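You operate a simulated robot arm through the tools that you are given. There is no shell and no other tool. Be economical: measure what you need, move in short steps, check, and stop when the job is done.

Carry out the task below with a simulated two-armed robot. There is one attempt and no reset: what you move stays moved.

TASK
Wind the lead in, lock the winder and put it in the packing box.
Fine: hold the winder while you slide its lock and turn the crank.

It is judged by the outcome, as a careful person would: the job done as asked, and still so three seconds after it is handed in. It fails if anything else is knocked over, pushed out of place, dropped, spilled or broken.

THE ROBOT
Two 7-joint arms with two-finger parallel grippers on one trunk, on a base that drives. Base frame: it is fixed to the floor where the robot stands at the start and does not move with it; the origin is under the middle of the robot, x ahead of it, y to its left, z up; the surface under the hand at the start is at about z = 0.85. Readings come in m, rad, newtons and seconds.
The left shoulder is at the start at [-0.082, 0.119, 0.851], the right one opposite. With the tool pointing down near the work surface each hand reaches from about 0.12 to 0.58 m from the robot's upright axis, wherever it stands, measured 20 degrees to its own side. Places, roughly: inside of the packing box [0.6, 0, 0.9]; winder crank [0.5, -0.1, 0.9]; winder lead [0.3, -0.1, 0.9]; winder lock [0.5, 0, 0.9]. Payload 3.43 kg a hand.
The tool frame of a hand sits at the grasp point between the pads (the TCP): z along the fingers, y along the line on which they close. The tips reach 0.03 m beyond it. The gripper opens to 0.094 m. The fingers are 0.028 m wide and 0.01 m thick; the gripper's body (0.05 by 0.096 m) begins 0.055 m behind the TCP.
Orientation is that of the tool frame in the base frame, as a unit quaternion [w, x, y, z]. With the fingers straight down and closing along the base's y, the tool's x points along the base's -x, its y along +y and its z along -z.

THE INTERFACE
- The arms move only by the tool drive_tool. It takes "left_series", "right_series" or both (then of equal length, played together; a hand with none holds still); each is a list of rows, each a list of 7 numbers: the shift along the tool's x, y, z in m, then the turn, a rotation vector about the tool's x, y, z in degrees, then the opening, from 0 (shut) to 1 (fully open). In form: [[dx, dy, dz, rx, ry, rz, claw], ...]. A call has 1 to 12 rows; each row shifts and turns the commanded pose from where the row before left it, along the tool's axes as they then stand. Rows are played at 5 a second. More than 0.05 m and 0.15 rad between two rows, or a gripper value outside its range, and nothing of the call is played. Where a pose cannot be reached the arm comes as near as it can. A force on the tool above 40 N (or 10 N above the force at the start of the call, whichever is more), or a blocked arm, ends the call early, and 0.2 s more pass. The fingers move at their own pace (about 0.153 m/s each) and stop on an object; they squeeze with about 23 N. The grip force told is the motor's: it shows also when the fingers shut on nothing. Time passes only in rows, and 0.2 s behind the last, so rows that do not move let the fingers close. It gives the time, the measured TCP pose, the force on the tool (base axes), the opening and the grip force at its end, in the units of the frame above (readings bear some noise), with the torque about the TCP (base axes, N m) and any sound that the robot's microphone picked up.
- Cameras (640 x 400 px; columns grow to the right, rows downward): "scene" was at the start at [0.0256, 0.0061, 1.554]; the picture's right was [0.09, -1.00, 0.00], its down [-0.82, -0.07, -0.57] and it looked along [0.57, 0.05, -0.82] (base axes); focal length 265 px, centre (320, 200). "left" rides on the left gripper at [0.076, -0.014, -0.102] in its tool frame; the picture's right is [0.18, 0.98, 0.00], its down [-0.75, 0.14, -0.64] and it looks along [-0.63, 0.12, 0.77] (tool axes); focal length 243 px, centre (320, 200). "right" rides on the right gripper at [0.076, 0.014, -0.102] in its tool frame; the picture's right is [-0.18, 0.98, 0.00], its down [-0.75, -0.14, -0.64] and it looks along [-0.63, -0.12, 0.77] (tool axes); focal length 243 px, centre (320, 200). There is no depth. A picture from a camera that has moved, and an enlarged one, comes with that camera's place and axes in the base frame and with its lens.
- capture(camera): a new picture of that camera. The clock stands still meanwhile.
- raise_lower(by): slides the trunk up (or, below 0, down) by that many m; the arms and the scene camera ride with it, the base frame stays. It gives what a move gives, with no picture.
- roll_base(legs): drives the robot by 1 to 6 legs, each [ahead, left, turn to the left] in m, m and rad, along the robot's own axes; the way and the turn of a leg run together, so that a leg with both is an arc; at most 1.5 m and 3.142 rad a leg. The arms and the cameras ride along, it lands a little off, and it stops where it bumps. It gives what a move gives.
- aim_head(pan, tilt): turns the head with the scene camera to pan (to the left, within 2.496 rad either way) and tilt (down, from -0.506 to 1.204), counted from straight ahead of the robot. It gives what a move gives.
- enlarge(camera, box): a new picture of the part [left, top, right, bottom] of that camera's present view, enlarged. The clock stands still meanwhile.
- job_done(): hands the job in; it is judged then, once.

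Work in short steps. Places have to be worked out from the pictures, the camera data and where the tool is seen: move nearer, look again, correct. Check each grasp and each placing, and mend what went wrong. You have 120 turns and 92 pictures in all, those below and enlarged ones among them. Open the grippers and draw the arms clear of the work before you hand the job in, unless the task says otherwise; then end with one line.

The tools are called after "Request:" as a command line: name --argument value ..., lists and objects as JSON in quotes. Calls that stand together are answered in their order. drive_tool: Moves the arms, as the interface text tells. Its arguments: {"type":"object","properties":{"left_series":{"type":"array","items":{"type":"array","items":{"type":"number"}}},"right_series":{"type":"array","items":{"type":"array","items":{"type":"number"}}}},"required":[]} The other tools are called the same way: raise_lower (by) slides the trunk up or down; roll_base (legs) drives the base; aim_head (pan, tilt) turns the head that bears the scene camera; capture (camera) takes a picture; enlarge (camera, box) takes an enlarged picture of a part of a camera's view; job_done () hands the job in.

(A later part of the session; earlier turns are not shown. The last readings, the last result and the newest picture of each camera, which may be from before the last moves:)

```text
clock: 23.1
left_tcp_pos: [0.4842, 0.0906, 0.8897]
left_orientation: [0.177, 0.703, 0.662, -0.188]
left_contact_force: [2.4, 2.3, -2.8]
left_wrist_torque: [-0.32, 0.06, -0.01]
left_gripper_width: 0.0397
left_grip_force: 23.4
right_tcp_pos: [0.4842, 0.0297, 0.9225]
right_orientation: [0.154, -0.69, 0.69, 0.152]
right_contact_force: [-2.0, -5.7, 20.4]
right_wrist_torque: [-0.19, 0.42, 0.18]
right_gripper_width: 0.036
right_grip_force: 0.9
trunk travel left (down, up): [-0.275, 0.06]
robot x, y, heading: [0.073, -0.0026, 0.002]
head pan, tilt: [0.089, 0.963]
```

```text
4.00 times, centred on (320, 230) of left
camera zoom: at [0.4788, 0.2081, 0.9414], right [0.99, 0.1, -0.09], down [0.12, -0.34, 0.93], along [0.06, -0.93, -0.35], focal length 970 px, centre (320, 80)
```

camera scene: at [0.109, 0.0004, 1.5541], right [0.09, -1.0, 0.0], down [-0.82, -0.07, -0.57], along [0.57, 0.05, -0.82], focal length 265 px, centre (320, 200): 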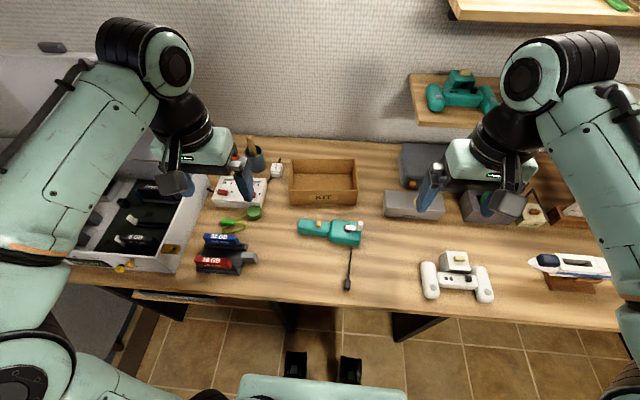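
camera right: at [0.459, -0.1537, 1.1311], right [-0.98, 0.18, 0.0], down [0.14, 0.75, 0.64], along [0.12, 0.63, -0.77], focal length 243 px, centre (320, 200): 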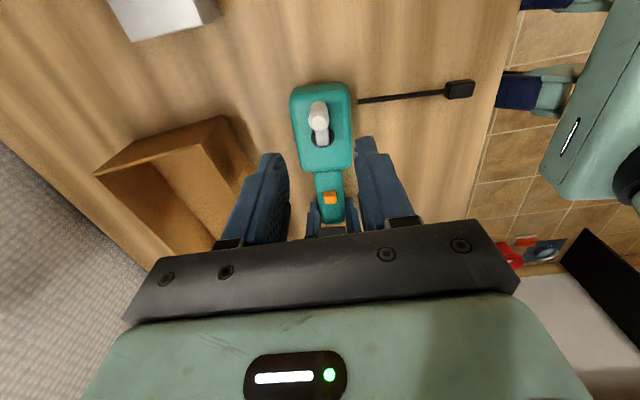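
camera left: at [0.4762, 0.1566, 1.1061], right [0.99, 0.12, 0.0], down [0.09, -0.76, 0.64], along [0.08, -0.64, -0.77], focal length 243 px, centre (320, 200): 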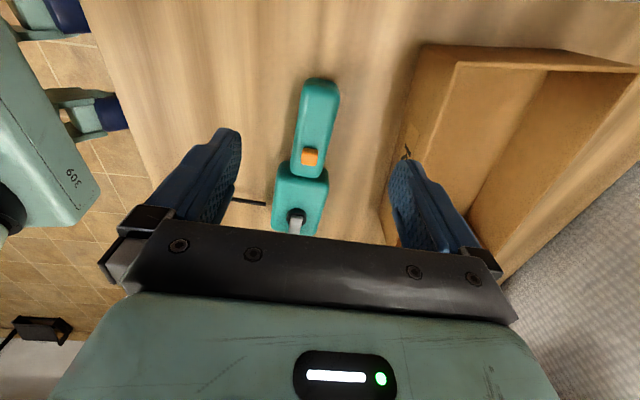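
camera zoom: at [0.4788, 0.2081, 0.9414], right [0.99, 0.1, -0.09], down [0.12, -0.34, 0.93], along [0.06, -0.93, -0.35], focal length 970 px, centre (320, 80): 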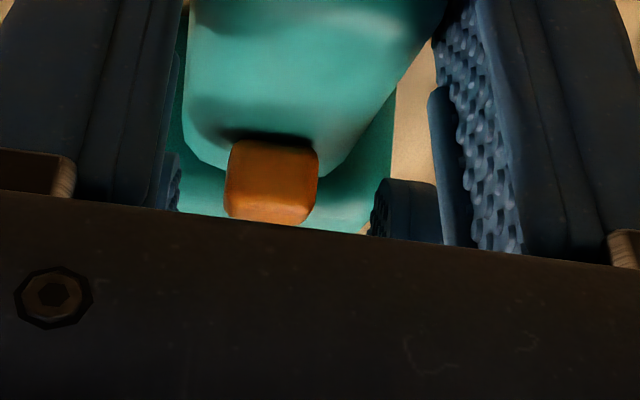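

Fingertips touch the handle top (20 N). Raise 2 mm and close on the lock.

Request:
drive_tool --right_series '[[-0.0009, 0, -0.0018, 0, 0, 0, 0.37], [0, 0, 0, 0, 0, 0, 0.25], [0, 0, 0, 0, 0, 0, 0.1], [0, 0, 0, 0, 0, 0, 0], [0, 0, 0, 0, 0, 0, 0]]'

Request:
enlarge --camera "right" --box '[220, 50, 420, 250]'

Request:
enlarge --camera "left" --box '[270, 180, 370, 280]'

```text
clock: 24.3
left_tcp_pos: [0.4849, 0.09, 0.8902]
left_orientation: [0.178, 0.703, 0.662, -0.187]
left_contact_force: [5.6, 0.4, -3.6]
left_wrist_torque: [-0.16, -0.02, 0.11]
left_gripper_width: 0.04
left_grip_force: 22.9
right_tcp_pos: [0.482, 0.0302, 0.9232]
right_orientation: [-0.151, 0.691, -0.689, -0.155]
right_contact_force: [-8.5, 0.4, 15.8]
right_wrist_torque: [0.08, 0.25, -0.05]
right_gripper_width: 0.0152
right_grip_force: 22.0
trunk travel left (down, up): [-0.275, 0.06]
robot x, y, heading: [0.0706, -0.0046, -0.007]
head pan, tilt: [0.089, 0.963]
```

```text
2.00 times, centred on (320, 150) of right
camera zoom: at [0.4682, -0.0816, 0.9831], right [-0.98, 0.17, 0.08], down [0.14, 0.41, 0.9], along [0.12, 0.9, -0.43], focal length 485 px, centre (320, 300)
```

zoom: 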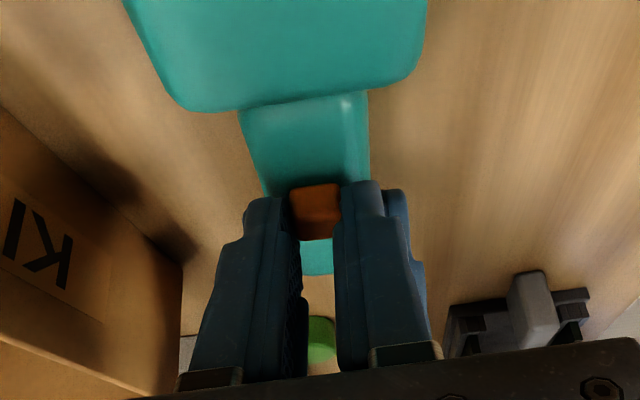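

```text
4.00 times, centred on (320, 230) of left
camera zoom: at [0.4786, 0.2081, 0.9416], right [0.99, 0.1, -0.09], down [0.12, -0.34, 0.93], along [0.06, -0.94, -0.35], focal length 970 px, centre (320, 80)
```

zoom: 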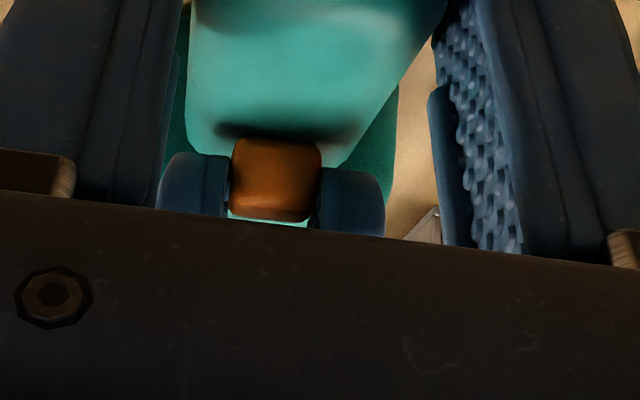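

Lock is pinched (15 mm). Ease up 1.5 mm and try sliding it away from the drum (+y) by ~10 mm.

Request:
drive_tool --right_series '[[-0.0006, 0, -0.0014, 0, 0, 0, 0], [-0.0036, -0.0003, 0.0017, 0, 0, 0, 0], [-0.0036, -0.0003, 0.0017, 0, 0, 0, 0], [-0.0027, -0.0002, 0.0013, 0, 0, 0, 0], [0, 0, 0, 0, 0, 0, 0]]'

Request:
enlarge --camera "right" --box '[220, 50, 420, 250]'

Request:
enlarge --camera "left" --box '[270, 180, 370, 280]'

```text
clock: 25.5
left_tcp_pos: [0.4851, 0.0886, 0.8907]
left_orientation: [0.177, 0.704, 0.661, -0.188]
left_contact_force: [0.4, 0.1, 2.4]
left_wrist_torque: [0.46, -0.08, 0.22]
left_gripper_width: 0.0397
left_grip_force: 22.8
right_tcp_pos: [0.4846, 0.0386, 0.9237]
right_orientation: [0.152, -0.69, 0.691, 0.153]
right_contact_force: [0.0, -0.3, -3.6]
right_wrist_torque: [-0.55, 0.07, -0.22]
right_gripper_width: 0.0149
right_grip_force: 22.7
trunk travel left (down, up): [-0.275, 0.06]
robot x, y, heading: [0.0723, -0.0065, -0.005]
head pan, tilt: [0.089, 0.963]
```

```text
2.00 times, centred on (320, 150) of right
camera zoom: at [0.4697, -0.0735, 0.9835], right [-0.98, 0.17, 0.08], down [0.14, 0.41, 0.9], along [0.12, 0.89, -0.43], focal length 485 px, centre (320, 300)
```

zoom: 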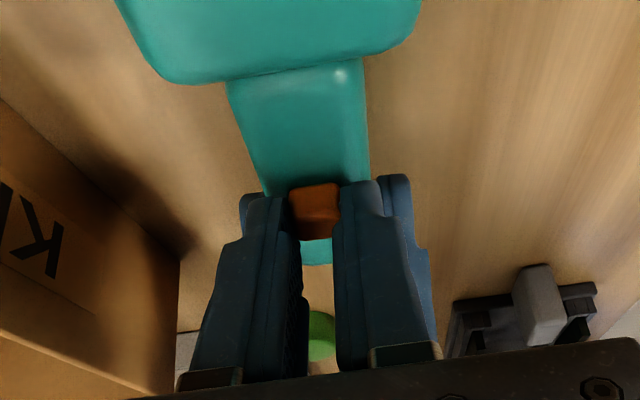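

```text
4.00 times, centred on (320, 230) of left
camera zoom: at [0.4792, 0.2073, 0.9416], right [0.99, 0.1, -0.09], down [0.12, -0.34, 0.93], along [0.06, -0.94, -0.35], focal length 970 px, centre (320, 80)
```

zoom: 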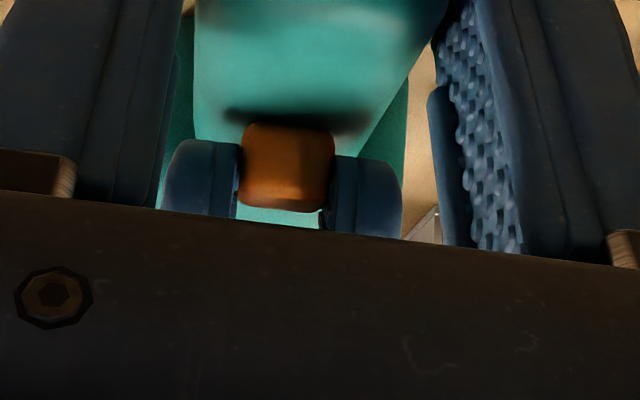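

The lock slides easily: it moved ~8 mm away from the drum. Continue until resistance.

Request:
drive_tool --right_series '[[-0.0027, -0.0002, 0.0013, 0, 0, 0, 0], [-0.0027, -0.0002, 0.0013, 0, 0, 0, 0], [-0.0027, -0.0002, 0.0013, 0, 0, 0, 0], [0, 0, 0, 0, 0, 0, 0]]'

Request:
enlarge --camera "right" --box '[220, 50, 420, 250]'

Request:
enlarge --camera "left" --box '[270, 180, 370, 280]'

```text
clock: 26.5
left_tcp_pos: [0.485, 0.0911, 0.8904]
left_orientation: [0.177, 0.704, 0.662, -0.187]
left_contact_force: [0.3, 6.3, 10.4]
left_wrist_torque: [0.03, 0.01, 0.16]
left_gripper_width: 0.0398
left_grip_force: 22.7
right_tcp_pos: [0.485, 0.0484, 0.9235]
right_orientation: [0.152, -0.69, 0.691, 0.152]
right_contact_force: [0.6, -7.4, -7.7]
right_wrist_torque: [-0.48, 0.01, -0.12]
right_gripper_width: 0.0147
right_grip_force: 23.3
trunk travel left (down, up): [-0.275, 0.06]
robot x, y, heading: [0.0675, -0.0044, -0.003]
head pan, tilt: [0.089, 0.963]
```

```text
2.00 times, centred on (320, 150) of right
camera zoom: at [0.4706, -0.0643, 0.9838], right [-0.98, 0.17, 0.08], down [0.14, 0.41, 0.9], along [0.12, 0.89, -0.43], focal length 485 px, centre (320, 300)
```

zoom: 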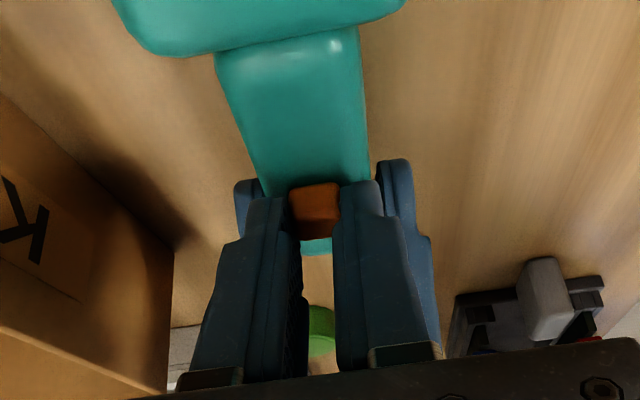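

```text
4.00 times, centred on (320, 230) of left
camera zoom: at [0.4793, 0.2085, 0.9417], right [0.99, 0.1, -0.09], down [0.12, -0.34, 0.93], along [0.06, -0.93, -0.35], focal length 970 px, centre (320, 80)
```

zoom: 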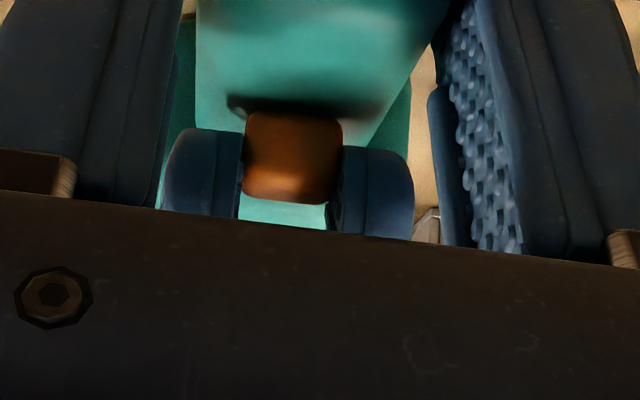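

Resistance (7 N) indicates the end of travel. Release, lift, and go back above the knob.

Request:
drive_tool --right_series '[[0.0015, 0, -0.0007, 0, 0, 0, 0.1], [0, 0, 0, 0, 0, 0, 0.35], [0, 0, 0, 0, 0, 0, 0.37], [-0.017, 0, -0.036, 0, 0, 0, 0.45], [-0.017, 0, -0.036, 0, 0, 0, 0.45], [0.0305, 0.0022, -0.0143, 0, 0, 0, 0.45], [0.0305, 0.0022, -0.0143, 0, 0, 0, 0.45], [0.0305, 0.0022, -0.0143, 0, 0, 0, 0.45], [0.0305, 0.0022, -0.0143, 0, 0, 0, 0.45], [0, 0, 0, 0, -5, 0, 0.45], [0, 0, 0, 0, 0, 0, 0.45]]'

Request:
enlarge --camera "scene" --box '[290, 190, 386, 250]'

Request:
enlarge --camera "right" --box '[220, 50, 420, 250]'

```text
clock: 28.9
left_tcp_pos: [0.4848, 0.0908, 0.8891]
left_orientation: [0.177, 0.703, 0.662, -0.188]
left_contact_force: [0.4, -1.8, 5.2]
left_wrist_torque: [0.08, 0.03, 0.02]
left_gripper_width: 0.0399
left_grip_force: 22.6
right_tcp_pos: [0.4746, -0.0874, 1.0029]
right_orientation: [-0.182, 0.683, -0.683, -0.184]
right_contact_force: [-0.2, 1.2, -0.1]
right_wrist_torque: [0.03, -0.01, 0.01]
right_gripper_width: 0.0424
right_grip_force: 0.1
trunk travel left (down, up): [-0.275, 0.06]
robot x, y, heading: [0.0723, -0.0066, -0.002]
head pan, tilt: [0.089, 0.963]
```

```text
6.67 times, centred on (338, 220) of scene
camera zoom: at [0.0965, 0.0017, 1.554], right [0.09, -1.0, 0.0], down [-0.82, -0.07, -0.57], along [0.57, 0.05, -0.82], focal length 1766 px, centre (200, 67)
```

zoom: 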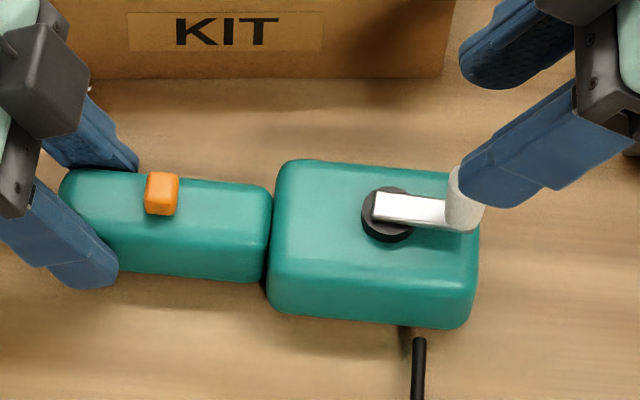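

```text
2.00 times, centred on (320, 150) of right
camera zoom: at [0.4608, -0.2044, 1.0531], right [-0.98, 0.16, 0.09], down [0.14, 0.33, 0.93], along [0.12, 0.93, -0.35], focal length 485 px, centre (320, 300)
```

zoom: 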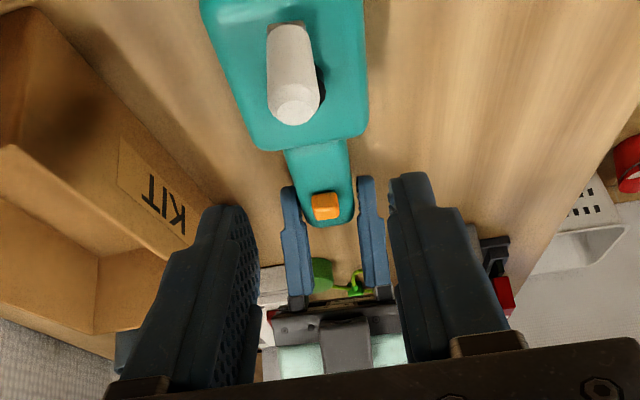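

Lock now sits mid-handle. Knob is now at ≈(0.4785,-0.0785). Lower onto it and grip.

Request:
drive_tool --right_series '[[0.0162, -0.002, 0.027, 0, 0, 0, 0.45], [0.0162, -0.002, 0.027, 0, 0, 0, 0.45], [0, 0, 0, 0, 0, 0, 0.45], [0, 0, 0, 0, 0, 0, 0.3], [0, 0, 0, 0, 0, 0, 0.15], [0, 0, 0, 0, 0, 0, 0], [0, 0, 0, 0, 0, 0, 0]]'

Request:
enlarge --camera "scene" --box '[290, 190, 386, 250]'

```text
clock: 30.5
left_tcp_pos: [0.4846, 0.0904, 0.8908]
left_orientation: [0.178, 0.703, 0.663, -0.188]
left_contact_force: [-1.6, 0.5, 3.7]
left_wrist_torque: [-0.04, 0.03, -0.08]
left_gripper_width: 0.0398
left_grip_force: 23.5
right_tcp_pos: [0.4779, -0.0898, 0.941]
right_orientation: [-0.182, 0.683, -0.683, -0.183]
right_contact_force: [0.6, 0.6, -0.8]
right_wrist_torque: [-0.03, -0.03, 0.0]
right_gripper_width: 0.0162
right_grip_force: 23.4
trunk travel left (down, up): [-0.275, 0.06]
robot x, y, heading: [0.0724, -0.0035, -0.0]
head pan, tilt: [0.089, 0.963]
```

```text
6.67 times, centred on (338, 220) of scene
camera zoom: at [0.0965, 0.0017, 1.554], right [0.09, -1.0, 0.0], down [-0.82, -0.07, -0.57], along [0.57, 0.05, -0.82], focal length 1766 px, centre (200, 67)
```

zoom: 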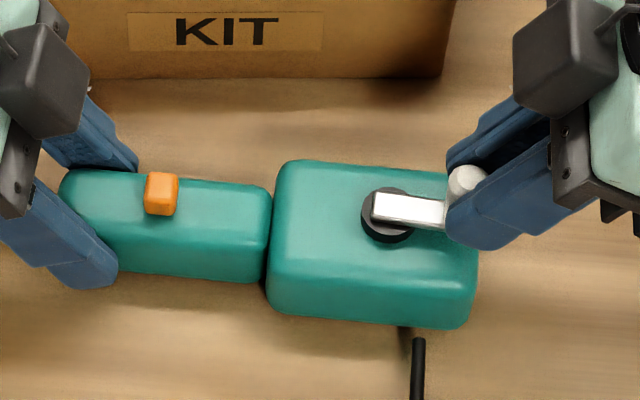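

Knob gripped. Test 20° clockwise.

Request:
drive_tool --right_series '[[-0.0004, 0.0056, 0.0002, 0, 0, 0, 0], [-0.0012, 0.0054, 0.0007, 0, 0, 0, 0], [0, 0, 0, 0, 0, 0, 0]]'

Request:
enlarge --camera "scene" --box '[290, 190, 386, 250]'

```text
clock: 31.3
left_tcp_pos: [0.4851, 0.0905, 0.89]
left_orientation: [0.178, 0.703, 0.663, -0.187]
left_contact_force: [0.2, 4.7, 2.4]
left_wrist_torque: [-0.09, 0.11, 0.0]
left_gripper_width: 0.0396
left_grip_force: 23.2
right_tcp_pos: [0.4693, -0.089, 0.9416]
right_orientation: [0.183, -0.683, 0.683, 0.182]
right_contact_force: [1.8, -8.6, 6.6]
right_wrist_torque: [-0.04, -0.01, -0.13]
right_gripper_width: 0.0167
right_grip_force: 23.4
trunk travel left (down, up): [-0.275, 0.06]
robot x, y, heading: [0.074, -0.0076, 0.002]
head pan, tilt: [0.089, 0.963]
```

```text
6.67 times, centred on (338, 220) of scene
camera zoom: at [0.0966, 0.0014, 1.554], right [0.09, -1.0, 0.0], down [-0.82, -0.07, -0.57], along [0.57, 0.05, -0.82], focal length 1766 px, centre (200, 67)
```

zoom: 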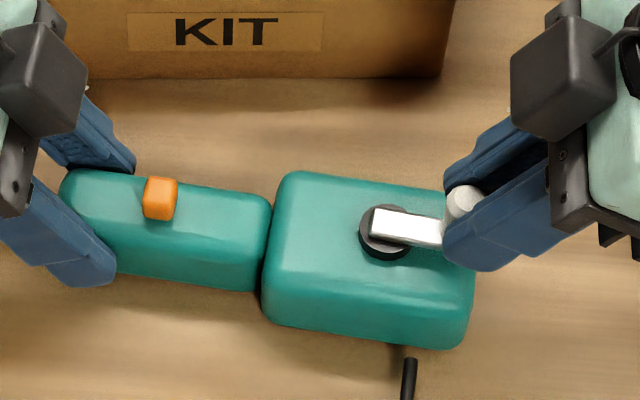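

Still the winder yaws rather than the crank. Go back and test 20° counter-clockwise.

Request:
drive_tool --right_series '[[0.0012, -0.0054, -0.0007, 0, 0, 0, 0], [0.0004, -0.0056, -0.0002, 0, 0, 0, 0], [-0.0004, -0.0056, 0.0002, 0, 0, 0, 0], [-0.0012, -0.0054, 0.0007, 0, 0, 0, 0], [0, 0, 0, 0, 0, 0, 0]]'

Request:
enlarge --camera "scene" --box '[290, 190, 386, 250]'

```text
clock: 32.5
left_tcp_pos: [0.4858, 0.0912, 0.8896]
left_orientation: [0.177, 0.703, 0.663, -0.187]
left_contact_force: [3.9, 14.4, 0.7]
left_wrist_torque: [0.05, -0.04, 0.91]
left_gripper_width: 0.0378
left_grip_force: 23.1
right_tcp_pos: [0.4901, -0.0885, 0.9408]
right_orientation: [0.182, -0.683, 0.684, 0.183]
right_contact_force: [-6.6, -16.7, 7.6]
right_wrist_torque: [-0.15, 0.15, 0.08]
right_gripper_width: 0.0163
right_grip_force: 22.9
trunk travel left (down, up): [-0.275, 0.06]
robot x, y, heading: [0.0744, -0.0063, -0.001]
head pan, tilt: [0.089, 0.963]
```

```text
6.67 times, centred on (338, 220) of scene
camera zoom: at [0.0958, 0.0017, 1.554], right [0.09, -1.0, 0.0], down [-0.82, -0.07, -0.57], along [0.57, 0.05, -0.82], focal length 1766 px, centre (200, 67)
```

zoom: 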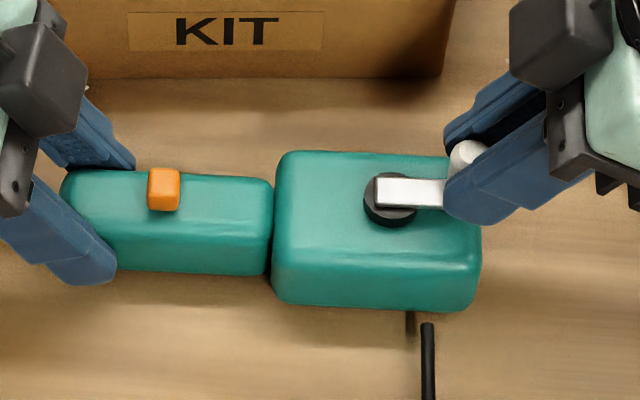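

Insight: pinching the knob with fixed gripper orientation keeps the crank from rotating (torsional friction). Loosen the fingers to a cage (~24 mm) and push clockwise.

Request:
drive_tool --right_series '[[0, 0, 0, 0, 0, 0, 0.26], [0, 0, 0, 0, 0, 0, 0.26], [0, 0.006, 0, 0, 0, 0, 0.26], [0, 0.006, 0, 0, 0, 0, 0.26], [-0.0004, 0.006, 0.0002, 0, 0, 0, 0.26], [-0.0012, 0.006, 0.0007, 0, 0, 0, 0.26], [0, 0, 0, 0, 0, 0, 0.26]]'

Request:
enlarge --camera "scene" --box '[290, 190, 386, 250]'

```text
clock: 34.1
left_tcp_pos: [0.4848, 0.0904, 0.8895]
left_orientation: [0.178, 0.703, 0.662, -0.189]
left_contact_force: [-1.3, 0.4, 0.4]
left_wrist_torque: [0.2, -0.07, -0.16]
left_gripper_width: 0.0358
left_grip_force: 23.1
right_tcp_pos: [0.4666, -0.0841, 0.9401]
right_orientation: [0.182, -0.683, 0.684, 0.183]
right_contact_force: [1.2, 0.6, -0.3]
right_wrist_torque: [-0.02, -0.01, -0.02]
right_gripper_width: 0.0249
right_grip_force: 0.0
trunk travel left (down, up): [-0.275, 0.06]
robot x, y, heading: [0.0726, 0.0003, -0.002]
head pan, tilt: [0.089, 0.963]
```

```text
6.67 times, centred on (338, 220) of scene
camera zoom: at [0.097, 0.0018, 1.554], right [0.09, -1.0, 0.0], down [-0.82, -0.07, -0.57], along [0.57, 0.05, -0.82], focal length 1766 px, centre (200, 67)
```

zoom: 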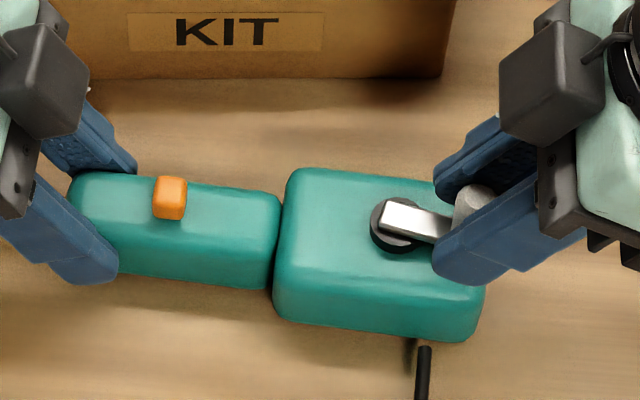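

The crank now turns relative to the body. But the winder slipped ~6 mm in the left grip; regrip the handle 11 mm further in.

Request:
drive_tool --left_series '[[0, 0, 0, 0, 0, 0, 0.6], [0, 0, 0, 0, 0, 0, 0.6], [-0.0095, 0, 0.0055, 0, 0, 0, 0.6], [0, 0, 0, 0, 0, 0, 0.6], [0, 0, 0, 0, 0, 0, 0.3], [0, 0, 0, 0, 0, 0, 0], [0, 0, 0, 0, 0, 0, 0], [0, 0, 0, 0, 0, 0, 0]]'

Request:
enlarge --camera "scene" --box '[290, 190, 386, 250]'

Request:
capture --camera "scene"

```text
clock: 35.9
left_tcp_pos: [0.4859, 0.0796, 0.8893]
left_orientation: [0.178, 0.703, 0.662, -0.189]
left_contact_force: [-0.2, -1.1, -0.2]
left_wrist_torque: [-0.02, -0.06, -0.02]
left_gripper_width: 0.0399
left_grip_force: 22.8
right_tcp_pos: [0.4664, -0.0853, 0.9409]
right_orientation: [0.183, -0.683, 0.684, 0.183]
right_contact_force: [0.4, 0.3, -0.5]
right_wrist_torque: [0.03, -0.01, 0.01]
right_gripper_width: 0.0244
right_grip_force: 0.0
trunk travel left (down, up): [-0.275, 0.06]
robot x, y, heading: [0.0719, -0.0048, -0.002]
head pan, tilt: [0.089, 0.963]
```

```text
6.67 times, centred on (338, 220) of scene
camera zoom: at [0.0969, 0.0018, 1.554], right [0.09, -1.0, 0.0], down [-0.82, -0.07, -0.57], along [0.57, 0.05, -0.82], focal length 1766 px, centre (200, 67)
```

zoom: 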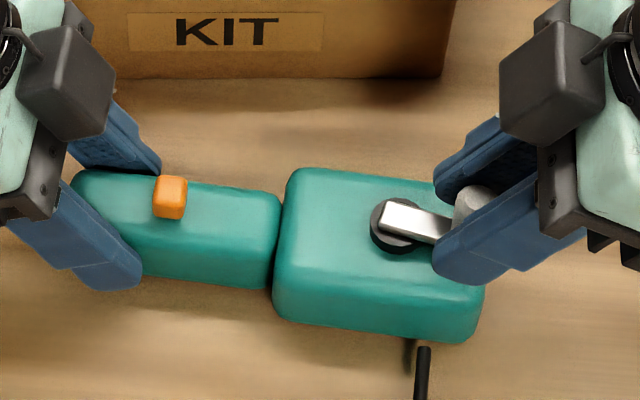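

```text
40 pictures are left
camera scene: at [0.0969, 0.0018, 1.554], right [0.09, -1.0, 0.0], down [-0.82, -0.07, -0.57], along [0.57, 0.05, -0.82], focal length 265 px, centre (320, 200)
```

scene: 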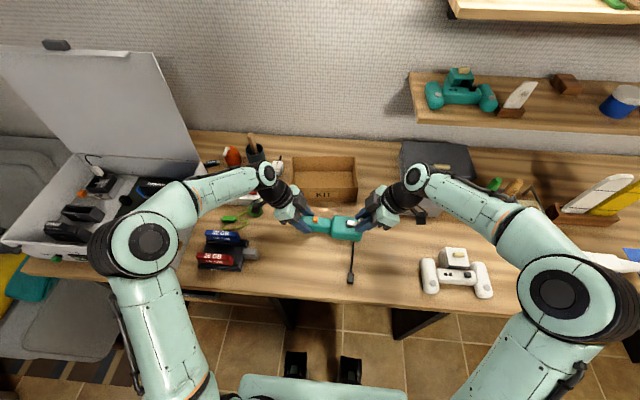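

Only 40 pictures left, so be sparing. Plan: use closed right fingers as a pusher behind the knob, circling the pivot (≈(0.479,-0.0485)) with constant orientation. First lift out, close, and lower on the +x side of the knob.

Request:
drive_tool --right_series '[[0, 0, 0, 0, 0, 0, 0.35], [-0.0125, 0, -0.0217, 0, 0, 0, 0.35], [-0.0125, 0, -0.0217, 0, 0, 0, 0.35], [0.0045, -0.0256, -0.0026, 0, 0, 0, 0], [0, 0, 0, 0, 0, 0, 0], [0, 0, 0, 0, 0, 0, 0], [0.012, 0, 0.0208, 0, 0, 0, 0], [0.012, 0, 0.0208, 0, 0, 0, 0], [0, 0, 0, 0, 0, 0, 0]]'

Request:
enlarge --camera "scene" --box '[306, 190, 402, 250]'

```text
clock: 37.9
left_tcp_pos: [0.4855, 0.081, 0.8891]
left_orientation: [0.178, 0.703, 0.662, -0.188]
left_contact_force: [0.1, -0.8, -0.1]
left_wrist_torque: [0.05, 0.01, -0.01]
left_gripper_width: 0.0401
left_grip_force: 23.2
right_tcp_pos: [0.4929, -0.0911, 0.9446]
right_orientation: [0.183, -0.683, 0.684, 0.183]
right_contact_force: [0.3, 0.6, 0.2]
right_wrist_torque: [-0.02, 0.0, 0.03]
right_gripper_width: 0.0002
right_grip_force: 22.9
trunk travel left (down, up): [-0.275, 0.06]
robot x, y, heading: [0.0713, -0.0061, 0.002]
head pan, tilt: [0.089, 0.963]
```

```text
6.67 times, centred on (354, 220) of scene
camera zoom: at [0.0968, 0.0019, 1.554], right [0.09, -1.0, 0.0], down [-0.82, -0.07, -0.57], along [0.57, 0.05, -0.82], focal length 1766 px, centre (93, 67)
```

zoom: 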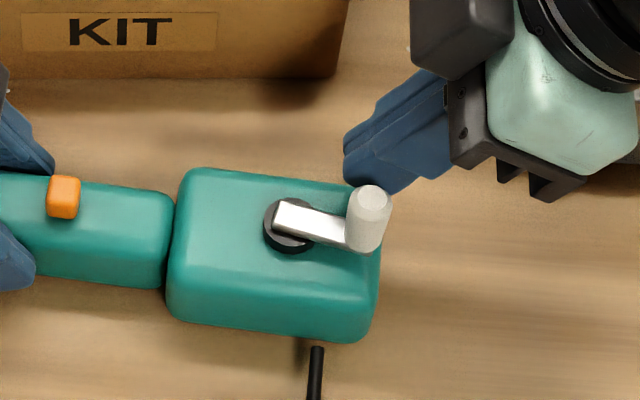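

Pusher is correctly behind the knob. Push 90° clockwise around the pivot.

Request:
drive_tool --right_series '[[0.0007, 0.0099, -0.0004, 0, 0, 0, 0], [-0.0003, 0.0097, 0.0002, 0, 0, 0, 0], [-0.0023, 0.0092, 0.0013, 0, 0, 0, 0], [-0.0043, 0.0083, 0.0025, 0, 0, 0, 0], [-0.0061, 0.0066, 0.0036, 0, 0, 0, 0], [-0.0073, 0.0046, 0.0042, 0, 0, 0, 0], [0, 0, 0, 0, 0, 0, 0]]'

Request:
enlarge --camera "scene" --box '[290, 190, 418, 300]'

```text
clock: 39.5
left_tcp_pos: [0.4832, 0.0789, 0.8891]
left_orientation: [0.175, 0.705, 0.661, -0.19]
left_contact_force: [-16.5, 0.7, 6.0]
left_wrist_torque: [-0.46, 0.25, -1.07]
left_gripper_width: 0.0411
left_grip_force: 23.2
right_tcp_pos: [0.4462, -0.0677, 0.9427]
right_orientation: [0.184, -0.683, 0.684, 0.181]
right_contact_force: [17.1, -4.5, 5.7]
right_wrist_torque: [0.07, -0.28, -0.44]
right_gripper_width: 0.0
right_grip_force: 22.7
trunk travel left (down, up): [-0.275, 0.06]
robot x, y, heading: [0.0742, -0.0014, 0.0]
head pan, tilt: [0.089, 0.963]
```

```text
3.64 times, centred on (354, 245) of scene
camera zoom: at [0.0963, 0.0012, 1.554], right [0.09, -1.0, 0.0], down [-0.82, -0.07, -0.57], along [0.57, 0.05, -0.82], focal length 963 px, centre (196, 36)
```

zoom: 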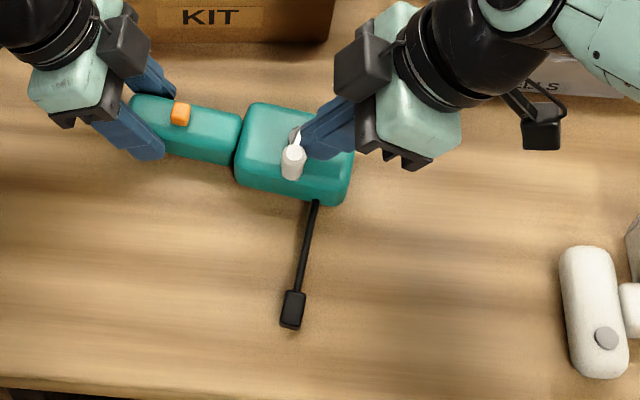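

Crank turned ~95° and the lead is shortening (clockwise is right), but the pusher corner wedged radially and yawed the winder a bit. Back off 18 mm in -y and look.

Request:
drive_tool --right_series '[[0.0078, -0.002, -0.0045, 0, 0, 0, 0], [0.0078, 0, -0.0045, 0, 0, 0, 0], [0, 0, 0, 0, 0, 0, 0]]'

Request:
enlarge --camera "scene" --box '[290, 190, 386, 250]'

```text
clock: 40.3
left_tcp_pos: [0.4846, 0.078, 0.8899]
left_orientation: [0.177, 0.704, 0.661, -0.19]
left_contact_force: [-11.8, -15.3, 2.0]
left_wrist_torque: [0.17, 0.06, -0.77]
left_gripper_width: 0.041
left_grip_force: 22.9
right_tcp_pos: [0.4473, -0.0838, 0.9425]
right_orientation: [-0.183, 0.683, -0.682, -0.183]
right_contact_force: [15.1, 12.9, 2.3]
right_wrist_torque: [0.28, -0.26, -0.49]
right_gripper_width: 0.0
right_grip_force: 23.5
trunk travel left (down, up): [-0.275, 0.06]
robot x, y, heading: [0.071, -0.0034, -0.002]
head pan, tilt: [0.089, 0.963]
```

```text
6.67 times, centred on (338, 220) of scene
camera zoom: at [0.0973, 0.0017, 1.5539], right [0.09, -1.0, 0.0], down [-0.82, -0.07, -0.57], along [0.57, 0.05, -0.82], focal length 1766 px, centre (200, 67)
```

zoom: 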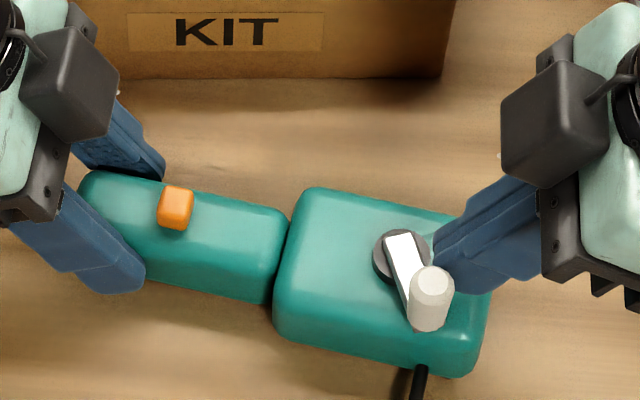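

High pad friction makes the pusher stick. Better: pinch the knob firmly and rotate the gripper rigidly with the crank about the pivot (vertical axis), re-gripping every ~90°. Release sideways, lift and look.

Request:
drive_tool --right_series '[[0, -0.006, 0, 0, 0, 0, 0], [0, -0.008, 0, 0, 0, 0, 0], [-0.012, 0, -0.0217, 0, 0, 0, 0.4], [-0.012, 0, -0.0217, 0, 0, 0, 0.5], [0, 0, 0, 0, 0, 0, 0.5]]'

Request:
enlarge --camera "scene" --box '[290, 190, 418, 290]'

Request:
enlarge --camera "right" --box '[220, 50, 420, 250]'

```text
clock: 41.5
left_tcp_pos: [0.4852, 0.0793, 0.8891]
left_orientation: [0.177, 0.704, 0.662, -0.188]
left_contact_force: [0.4, 0.0, -0.9]
left_wrist_torque: [0.18, -0.01, -0.01]
left_gripper_width: 0.0399
left_grip_force: 22.6
right_tcp_pos: [0.461, -0.088, 0.9928]
right_orientation: [0.181, -0.683, 0.684, 0.184]
right_contact_force: [0.0, 0.7, -0.3]
right_wrist_torque: [-0.03, -0.03, 0.04]
right_gripper_width: 0.0468
right_grip_force: 0.1
trunk travel left (down, up): [-0.275, 0.06]
robot x, y, heading: [0.0707, -0.0016, -0.001]
head pan, tilt: [0.089, 0.963]
```

```text
4.00 times, centred on (354, 240) of scene
camera zoom: at [0.0969, 0.0019, 1.554], right [0.09, -1.0, 0.0], down [-0.82, -0.07, -0.57], along [0.57, 0.05, -0.82], focal length 1059 px, centre (184, 40)
```

zoom: 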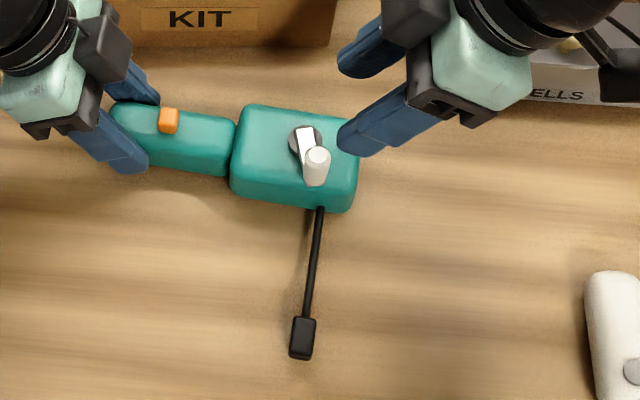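

```text
2.00 times, centred on (320, 150) of right
camera zoom: at [0.4464, -0.204, 1.042], right [-0.98, 0.16, 0.09], down [0.14, 0.33, 0.93], along [0.12, 0.93, -0.35], focal length 485 px, centre (320, 300)
```

zoom: 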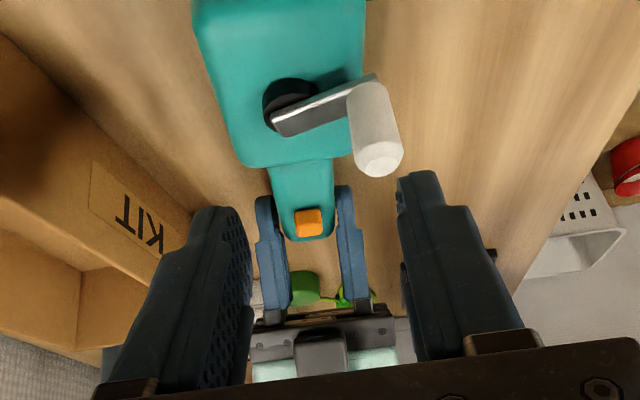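

Lead tip moved from x≈0.32 to ≈0.345: it's winding in. Knob ≈(0.4405,-0.0575), pivot ≈(0.473,-0.049). Move over, lower and pinch.

Request:
drive_tool --right_series '[[-0.0178, 0.021, 0.0103, 0, 0, 0, 0.5], [0, 0, 0, 0, 0, 0, 0.5], [0.013, 0, 0.0225, 0, 0, 0, 0.5], [0.013, 0, 0.0225, 0, 0, 0, 0.5], [0, 0, 0, 0, 0, 0, 0.3], [0, 0, 0, 0, 0, 0, 0], [0, 0, 0, 0, 0, 0, 0], [0, 0, 0, 0, 0, 0, 0]]'

```text
clock: 43.3
left_tcp_pos: [0.4856, 0.0792, 0.889]
left_orientation: [0.177, 0.704, 0.662, -0.188]
left_contact_force: [0.2, 1.3, -3.7]
left_wrist_torque: [0.11, 0.02, -0.01]
left_gripper_width: 0.04
left_grip_force: 22.9
right_tcp_pos: [0.4387, -0.0662, 0.9403]
right_orientation: [0.183, -0.682, 0.684, 0.182]
right_contact_force: [-1.2, -1.7, 1.0]
right_wrist_torque: [0.17, -0.1, -0.04]
right_gripper_width: 0.0164
right_grip_force: 22.6
trunk travel left (down, up): [-0.275, 0.06]
robot x, y, heading: [0.0677, -0.0016, -0.006]
head pan, tilt: [0.089, 0.963]
```

Knob pinched with negligible forces. Rotate rigidly ~50° clockwise about the pivot and check forces.

Request:
drive_tool --right_series '[[-0.0043, 0.0024, 0.0025, 4.25, 0, 7.36, 0], [-0.0043, 0.0024, 0.0025, 4.25, 0, 7.36, 0], [-0.0043, 0.0024, 0.0025, 4.25, 0, 7.36, 0], [-0.0043, 0.0024, 0.0025, 4.25, 0, 7.36, 0], [-0.0043, 0.0024, 0.0025, 4.25, 0, 7.36, 0], [-0.0043, 0.0024, 0.0025, 4.25, 0, 7.36, 0], [0, 0, 0, 0, 0, 0, 0]]'

Request:
enlarge --camera "scene" --box '[290, 190, 418, 290]'

```text
clock: 44.9
left_tcp_pos: [0.4848, 0.0811, 0.8895]
left_orientation: [0.176, 0.704, 0.661, -0.188]
left_contact_force: [-2.9, 11.5, -1.1]
left_wrist_torque: [0.21, 0.07, -0.57]
left_gripper_width: 0.0401
left_grip_force: 23.1
right_tcp_pos: [0.436, -0.0342, 0.9404]
right_orientation: [0.243, -0.322, 0.911, 0.085]
right_contact_force: [3.0, -11.6, 3.5]
right_wrist_torque: [-0.06, -0.33, -0.3]
right_gripper_width: 0.0165
right_grip_force: 23.0
trunk travel left (down, up): [-0.275, 0.06]
robot x, y, heading: [0.0713, -0.007, -0.0]
head pan, tilt: [0.089, 0.963]
```

```text
4.00 times, centred on (354, 240) of scene
camera zoom: at [0.0965, 0.0019, 1.554], right [0.09, -1.0, 0.0], down [-0.82, -0.07, -0.57], along [0.57, 0.05, -0.82], focal length 1059 px, centre (184, 40)
```

zoom: 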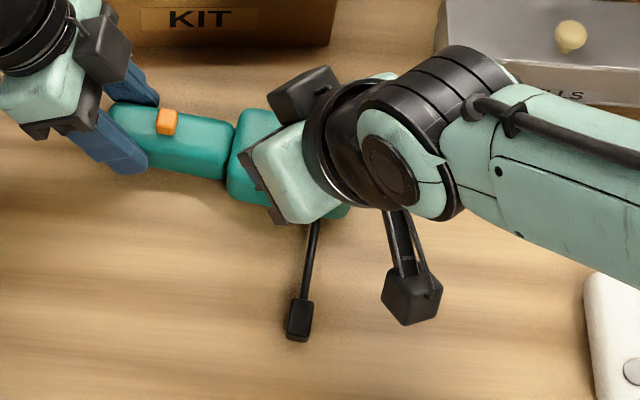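

Working well: crank turning with the lead coming in, ~11 N. Continue 4 rows more (to ψ≈85°) with a slight correction, then open and rewind the gripper about the knob.

Request:
drive_tool --right_series '[[-0.0041, 0.0017, 0.0024, 4.25, 0, 7.36, 0], [-0.0041, 0.0017, 0.0024, 4.25, 0, 7.36, 0], [-0.0041, 0.0017, 0.0024, 4.25, 0, 7.36, 0], [-0.0041, 0.0017, 0.0024, 4.25, 0, 7.36, 0], [0, 0, 0, 0, 0, 0, 0]]'

```text
clock: 46.1
left_tcp_pos: [0.4843, 0.0792, 0.8891]
left_orientation: [0.177, 0.704, 0.662, -0.187]
left_contact_force: [-1.3, 16.5, -3.9]
left_wrist_torque: [0.27, 0.08, -0.44]
left_gripper_width: 0.04
left_grip_force: 23.0
right_tcp_pos: [0.4518, -0.0213, 0.9388]
right_orientation: [0.258, -0.041, 0.965, 0.009]
right_contact_force: [0.9, -16.6, 8.1]
right_wrist_torque: [-0.17, -0.35, -0.27]
right_gripper_width: 0.0164
right_grip_force: 23.1
trunk travel left (down, up): [-0.275, 0.06]
robot x, y, heading: [0.069, -0.0049, 0.002]
head pan, tilt: [0.089, 0.963]
```

Now open and rewind the gripper ~93° counter-clockwise about the knob axis (fingers loosely around it).

Request:
drive_tool --right_series '[[0, 0, 0, 0, 0, 0, 0.45], [-0.0001, -0.0015, 0.0001, -4.25, 0, -7.36, 0.45], [-0.0001, -0.0015, 0.0001, -4.25, 0, -7.36, 0.45], [-0.0001, -0.0015, 0.0001, -4.25, 0, -7.36, 0.45], [-0.0001, -0.0015, 0.0001, -4.25, 0, -7.36, 0.45], [-0.0001, -0.0015, 0.0001, -4.25, 0, -7.36, 0.45], [-0.0001, -0.0015, 0.0001, -4.25, 0, -7.36, 0.45], [-0.0001, -0.0015, 0.0001, -4.25, 0, -7.36, 0.45], [-0.0001, -0.0015, 0.0001, -4.25, 0, -7.36, 0.45], [-0.0001, -0.0015, 0.0001, -4.25, 0, -7.36, 0.45], [-0.0001, -0.0015, 0.0001, -4.25, 0, -7.36, 0.45], [0, 0, 0, 0, 0, 0, 0.45]]'

Request:
enlarge --camera "scene" --box '[290, 190, 418, 290]'

Request:
enlarge --camera "right" --box '[220, 50, 420, 250]'

```text
clock: 48.7
left_tcp_pos: [0.4849, 0.0803, 0.8898]
left_orientation: [0.178, 0.703, 0.662, -0.188]
left_contact_force: [-0.5, 1.2, -1.6]
left_wrist_torque: [0.13, 0.01, -0.06]
left_gripper_width: 0.0397
left_grip_force: 22.6
right_tcp_pos: [0.4609, -0.0288, 0.9392]
right_orientation: [-0.182, 0.684, -0.683, -0.184]
right_contact_force: [-0.5, 0.3, -0.3]
right_wrist_torque: [0.04, 0.0, 0.01]
right_gripper_width: 0.0422
right_grip_force: 0.0
trunk travel left (down, up): [-0.275, 0.06]
robot x, y, heading: [0.071, -0.0037, -0.004]
head pan, tilt: [0.089, 0.963]
```

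```text
4.00 times, centred on (354, 240) of scene
camera zoom: at [0.0967, 0.0019, 1.554], right [0.09, -1.0, 0.0], down [-0.82, -0.07, -0.57], along [0.57, 0.05, -0.82], focal length 1059 px, centre (184, 40)
```

zoom: 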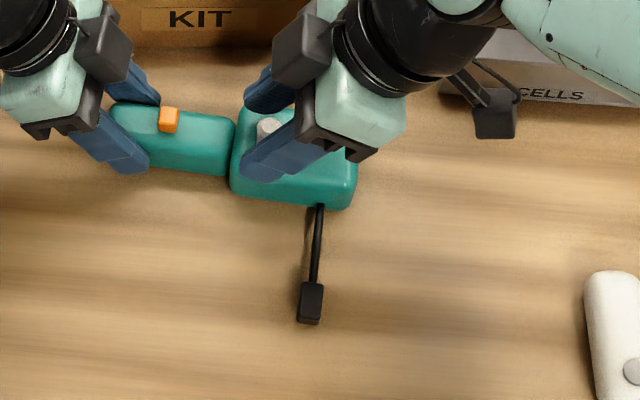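

```text
2.00 times, centred on (320, 150) of right
camera zoom: at [0.4474, -0.1456, 0.9899], right [-0.98, 0.16, 0.09], down [0.14, 0.33, 0.93], along [0.12, 0.93, -0.35], focal length 485 px, centre (320, 300)
```

zoom: 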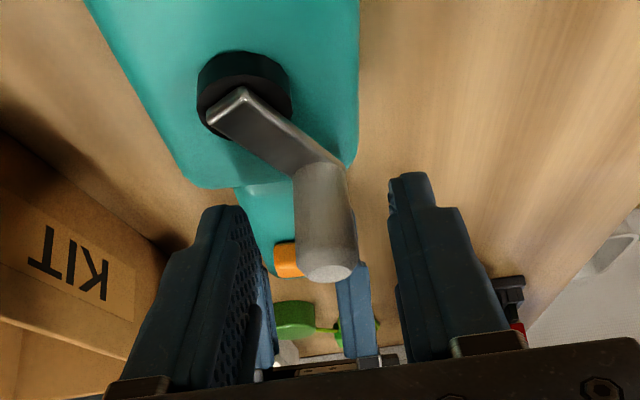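

Lead remaining ≈6 cm; pivot ≈(0.4746,-0.0487). Shift 5 mm back for a better bite, pinch and drive 68°.

Request:
drive_tool --right_series '[[0.0043, 0, -0.0025, 0, 0, 0, 0.3], [0, 0, 0, 0, 0, 0, 0], [0, 0, 0, 0, 0, 0, 0], [0, 0, 0, 0, 0, 0, 0], [-0.0016, -0.0024, 0.0009, 4.25, 0, 7.36, 0], [-0.0016, -0.0024, 0.0009, 4.25, 0, 7.36, 0], [-0.0016, -0.0024, 0.0009, 4.25, 0, 7.36, 0], [-0.0016, -0.0024, 0.0009, 4.25, 0, 7.36, 0], [-0.0016, -0.0024, 0.0009, 4.25, 0, 7.36, 0], [-0.0016, -0.0024, 0.0009, 4.25, 0, 7.36, 0], [-0.0016, -0.0024, 0.0009, 4.25, 0, 7.36, 0], [0, 0, 0, 0, 0, 0, 0]]'

```text
clock: 51.3
left_tcp_pos: [0.4856, 0.0799, 0.8894]
left_orientation: [0.178, 0.703, 0.662, -0.188]
left_contact_force: [1.4, 0.5, -0.5]
left_wrist_torque: [-0.02, 0.06, 0.0]
left_gripper_width: 0.0397
left_grip_force: 23.4
right_tcp_pos: [0.4803, -0.0304, 0.9406]
right_orientation: [0.249, -0.254, 0.932, 0.067]
right_contact_force: [-2.9, 0.5, 1.1]
right_wrist_torque: [-0.1, -0.02, -0.01]
right_gripper_width: 0.0166
right_grip_force: 22.4
trunk travel left (down, up): [-0.275, 0.06]
robot x, y, heading: [0.0709, -0.0068, -0.0]
head pan, tilt: [0.089, 0.963]
```

Forces are tiny. Continue another ~51° (to ψ≈110°).

Request:
drive_tool --right_series '[[-0.0016, -0.0024, 0.0009, 4.25, 0, 7.36, 0], [-0.0016, -0.0024, 0.0009, 4.25, 0, 7.36, 0], [-0.0016, -0.0024, 0.0009, 4.25, 0, 7.36, 0], [-0.0016, -0.0024, 0.0009, 4.25, 0, 7.36, 0], [-0.0016, -0.0024, 0.0009, 4.25, 0, 7.36, 0], [0, 0, 0, 0, 0, 0, 0]]'

Request:
enlarge --camera "scene" --box '[290, 190, 418, 290]'

```text
clock: 52.7
left_tcp_pos: [0.4853, 0.0794, 0.8894]
left_orientation: [0.177, 0.704, 0.662, -0.189]
left_contact_force: [1.0, 2.7, -0.5]
left_wrist_torque: [-0.12, 0.06, 0.16]
left_gripper_width: 0.04
left_grip_force: 23.0
right_tcp_pos: [0.4933, -0.039, 0.9411]
right_orientation: [0.257, 0.102, 0.961, -0.028]
right_contact_force: [-1.2, -3.3, 0.9]
right_wrist_torque: [-0.05, -0.05, 0.06]
right_gripper_width: 0.0165
right_grip_force: 22.8
trunk travel left (down, up): [-0.275, 0.06]
robot x, y, heading: [0.0684, -0.0078, -0.004]
head pan, tilt: [0.089, 0.963]
```

```text
4.00 times, centred on (354, 240) of scene
camera zoom: at [0.0969, 0.0017, 1.554], right [0.09, -1.0, 0.0], down [-0.82, -0.07, -0.57], along [0.57, 0.05, -0.82], focal length 1059 px, centre (184, 40)
```

zoom: 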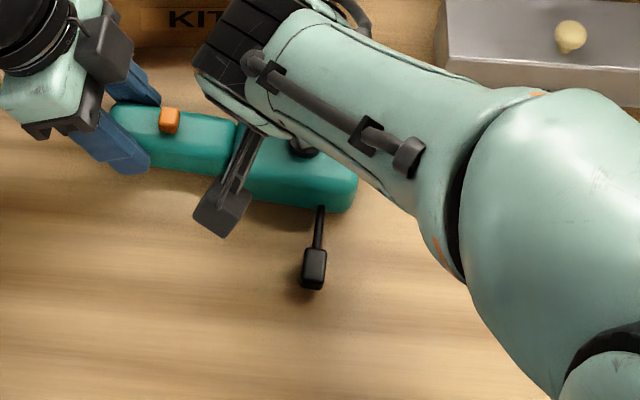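

About 120° more needed. Open and rewind the gripper about the knob.

Request:
drive_tool --right_series '[[0, 0, 0, 0, 0, 0, 0.45], [-0.0001, -0.0015, 0.0001, -4.25, 0, -7.36, 0.45], [-0.0001, -0.0015, 0.0001, -4.25, 0, -7.36, 0.45], [-0.0001, -0.0015, 0.0001, -4.25, 0, -7.36, 0.45], [-0.0001, -0.0015, 0.0001, -4.25, 0, -7.36, 0.45], [-0.0001, -0.0015, 0.0001, -4.25, 0, -7.36, 0.45], [-0.0001, -0.0015, 0.0001, -4.25, 0, -7.36, 0.45], [-0.0001, -0.0015, 0.0001, -4.25, 0, -7.36, 0.45], [-0.0001, -0.0015, 0.0001, -4.25, 0, -7.36, 0.45], [-0.0001, -0.0015, 0.0001, -4.25, 0, -7.36, 0.45], [-0.0001, -0.0015, 0.0001, -4.25, 0, -7.36, 0.45], [-0.0001, -0.0015, 0.0001, -4.25, 0, -7.36, 0.45]]'

Request:
enlarge --camera "scene" --box '[290, 190, 418, 290]'

Request:
enlarge --camera "right" --box '[220, 50, 420, 250]'

```text
clock: 55.3
left_tcp_pos: [0.4843, 0.0794, 0.8892]
left_orientation: [0.177, 0.704, 0.662, -0.189]
left_contact_force: [0.0, -3.9, -1.5]
left_wrist_torque: [-0.05, 0.05, 0.08]
left_gripper_width: 0.0396
left_grip_force: 23.3
right_tcp_pos: [0.5009, -0.0512, 0.9393]
right_orientation: [0.196, -0.631, 0.731, 0.169]
right_contact_force: [0.5, 2.3, 4.4]
right_wrist_torque: [0.11, 0.12, -0.03]
right_gripper_width: 0.0425
right_grip_force: 0.3
trunk travel left (down, up): [-0.275, 0.06]
robot x, y, heading: [0.0693, -0.0062, -0.008]
head pan, tilt: [0.089, 0.963]
```

```text
4.00 times, centred on (354, 240) of scene
camera zoom: at [0.0967, 0.0015, 1.5541], right [0.09, -1.0, 0.0], down [-0.82, -0.07, -0.57], along [0.57, 0.05, -0.82], focal length 1059 px, centre (184, 40)
```

zoom: 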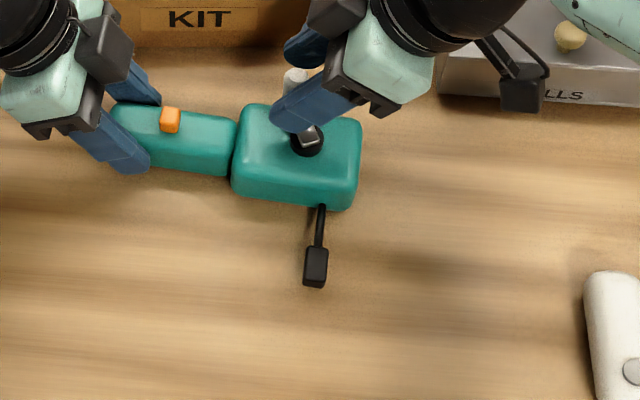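

```text
2.00 times, centred on (320, 150) of right
camera zoom: at [0.4696, -0.1649, 0.9901], right [-0.95, 0.3, 0.09], down [0.19, 0.31, 0.93], along [0.25, 0.9, -0.35], focal length 485 px, centre (320, 300)
```

zoom: 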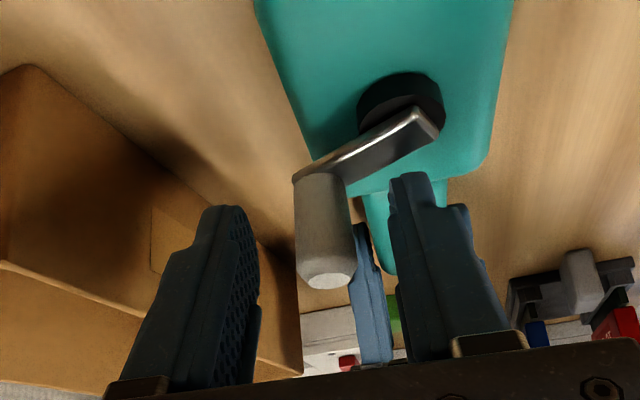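

Knob ≈(0.5025,-0.0425), pivot ≈(0.472,-0.0535). Pinch and drive 68°.

Request:
drive_tool --right_series '[[0, 0, 0, 0, 0, 0, 0.2], [0, 0, 0, 0, 0, 0, 0], [0, 0, 0, 0, 0, 0, 0], [0.0038, -0.0006, -0.0022, 4.25, 0, 7.36, 0], [0.0038, -0.0006, -0.0022, 4.25, 0, 7.36, 0], [0.0038, -0.0006, -0.0022, 4.25, 0, 7.36, 0], [0.0038, -0.0006, -0.0022, 4.25, 0, 7.36, 0], [0.0038, -0.0006, -0.0022, 4.25, 0, 7.36, 0], [0.0038, -0.0006, -0.0022, 4.25, 0, 7.36, 0], [0.0038, -0.0006, -0.0022, 4.25, 0, 7.36, 0], [0.0038, -0.0006, -0.0022, 4.25, 0, 7.36, 0], [0, 0, 0, 0, 0, 0, 0]]'

```text
clock: 57.9
left_tcp_pos: [0.4844, 0.079, 0.8907]
left_orientation: [0.178, 0.704, 0.661, -0.189]
left_contact_force: [1.1, -9.3, -2.3]
left_wrist_torque: [0.44, 0.01, 0.07]
left_gripper_width: 0.04
left_grip_force: 22.9
right_tcp_pos: [0.483, -0.0781, 0.9396]
right_orientation: [0.257, -0.114, 0.959, 0.031]
right_contact_force: [-4.4, 9.8, 8.5]
right_wrist_torque: [0.12, 0.15, 0.04]
right_gripper_width: 0.0169
right_grip_force: 23.1
trunk travel left (down, up): [-0.275, 0.06]
robot x, y, heading: [0.0703, -0.0058, 0.002]
head pan, tilt: [0.089, 0.963]
```

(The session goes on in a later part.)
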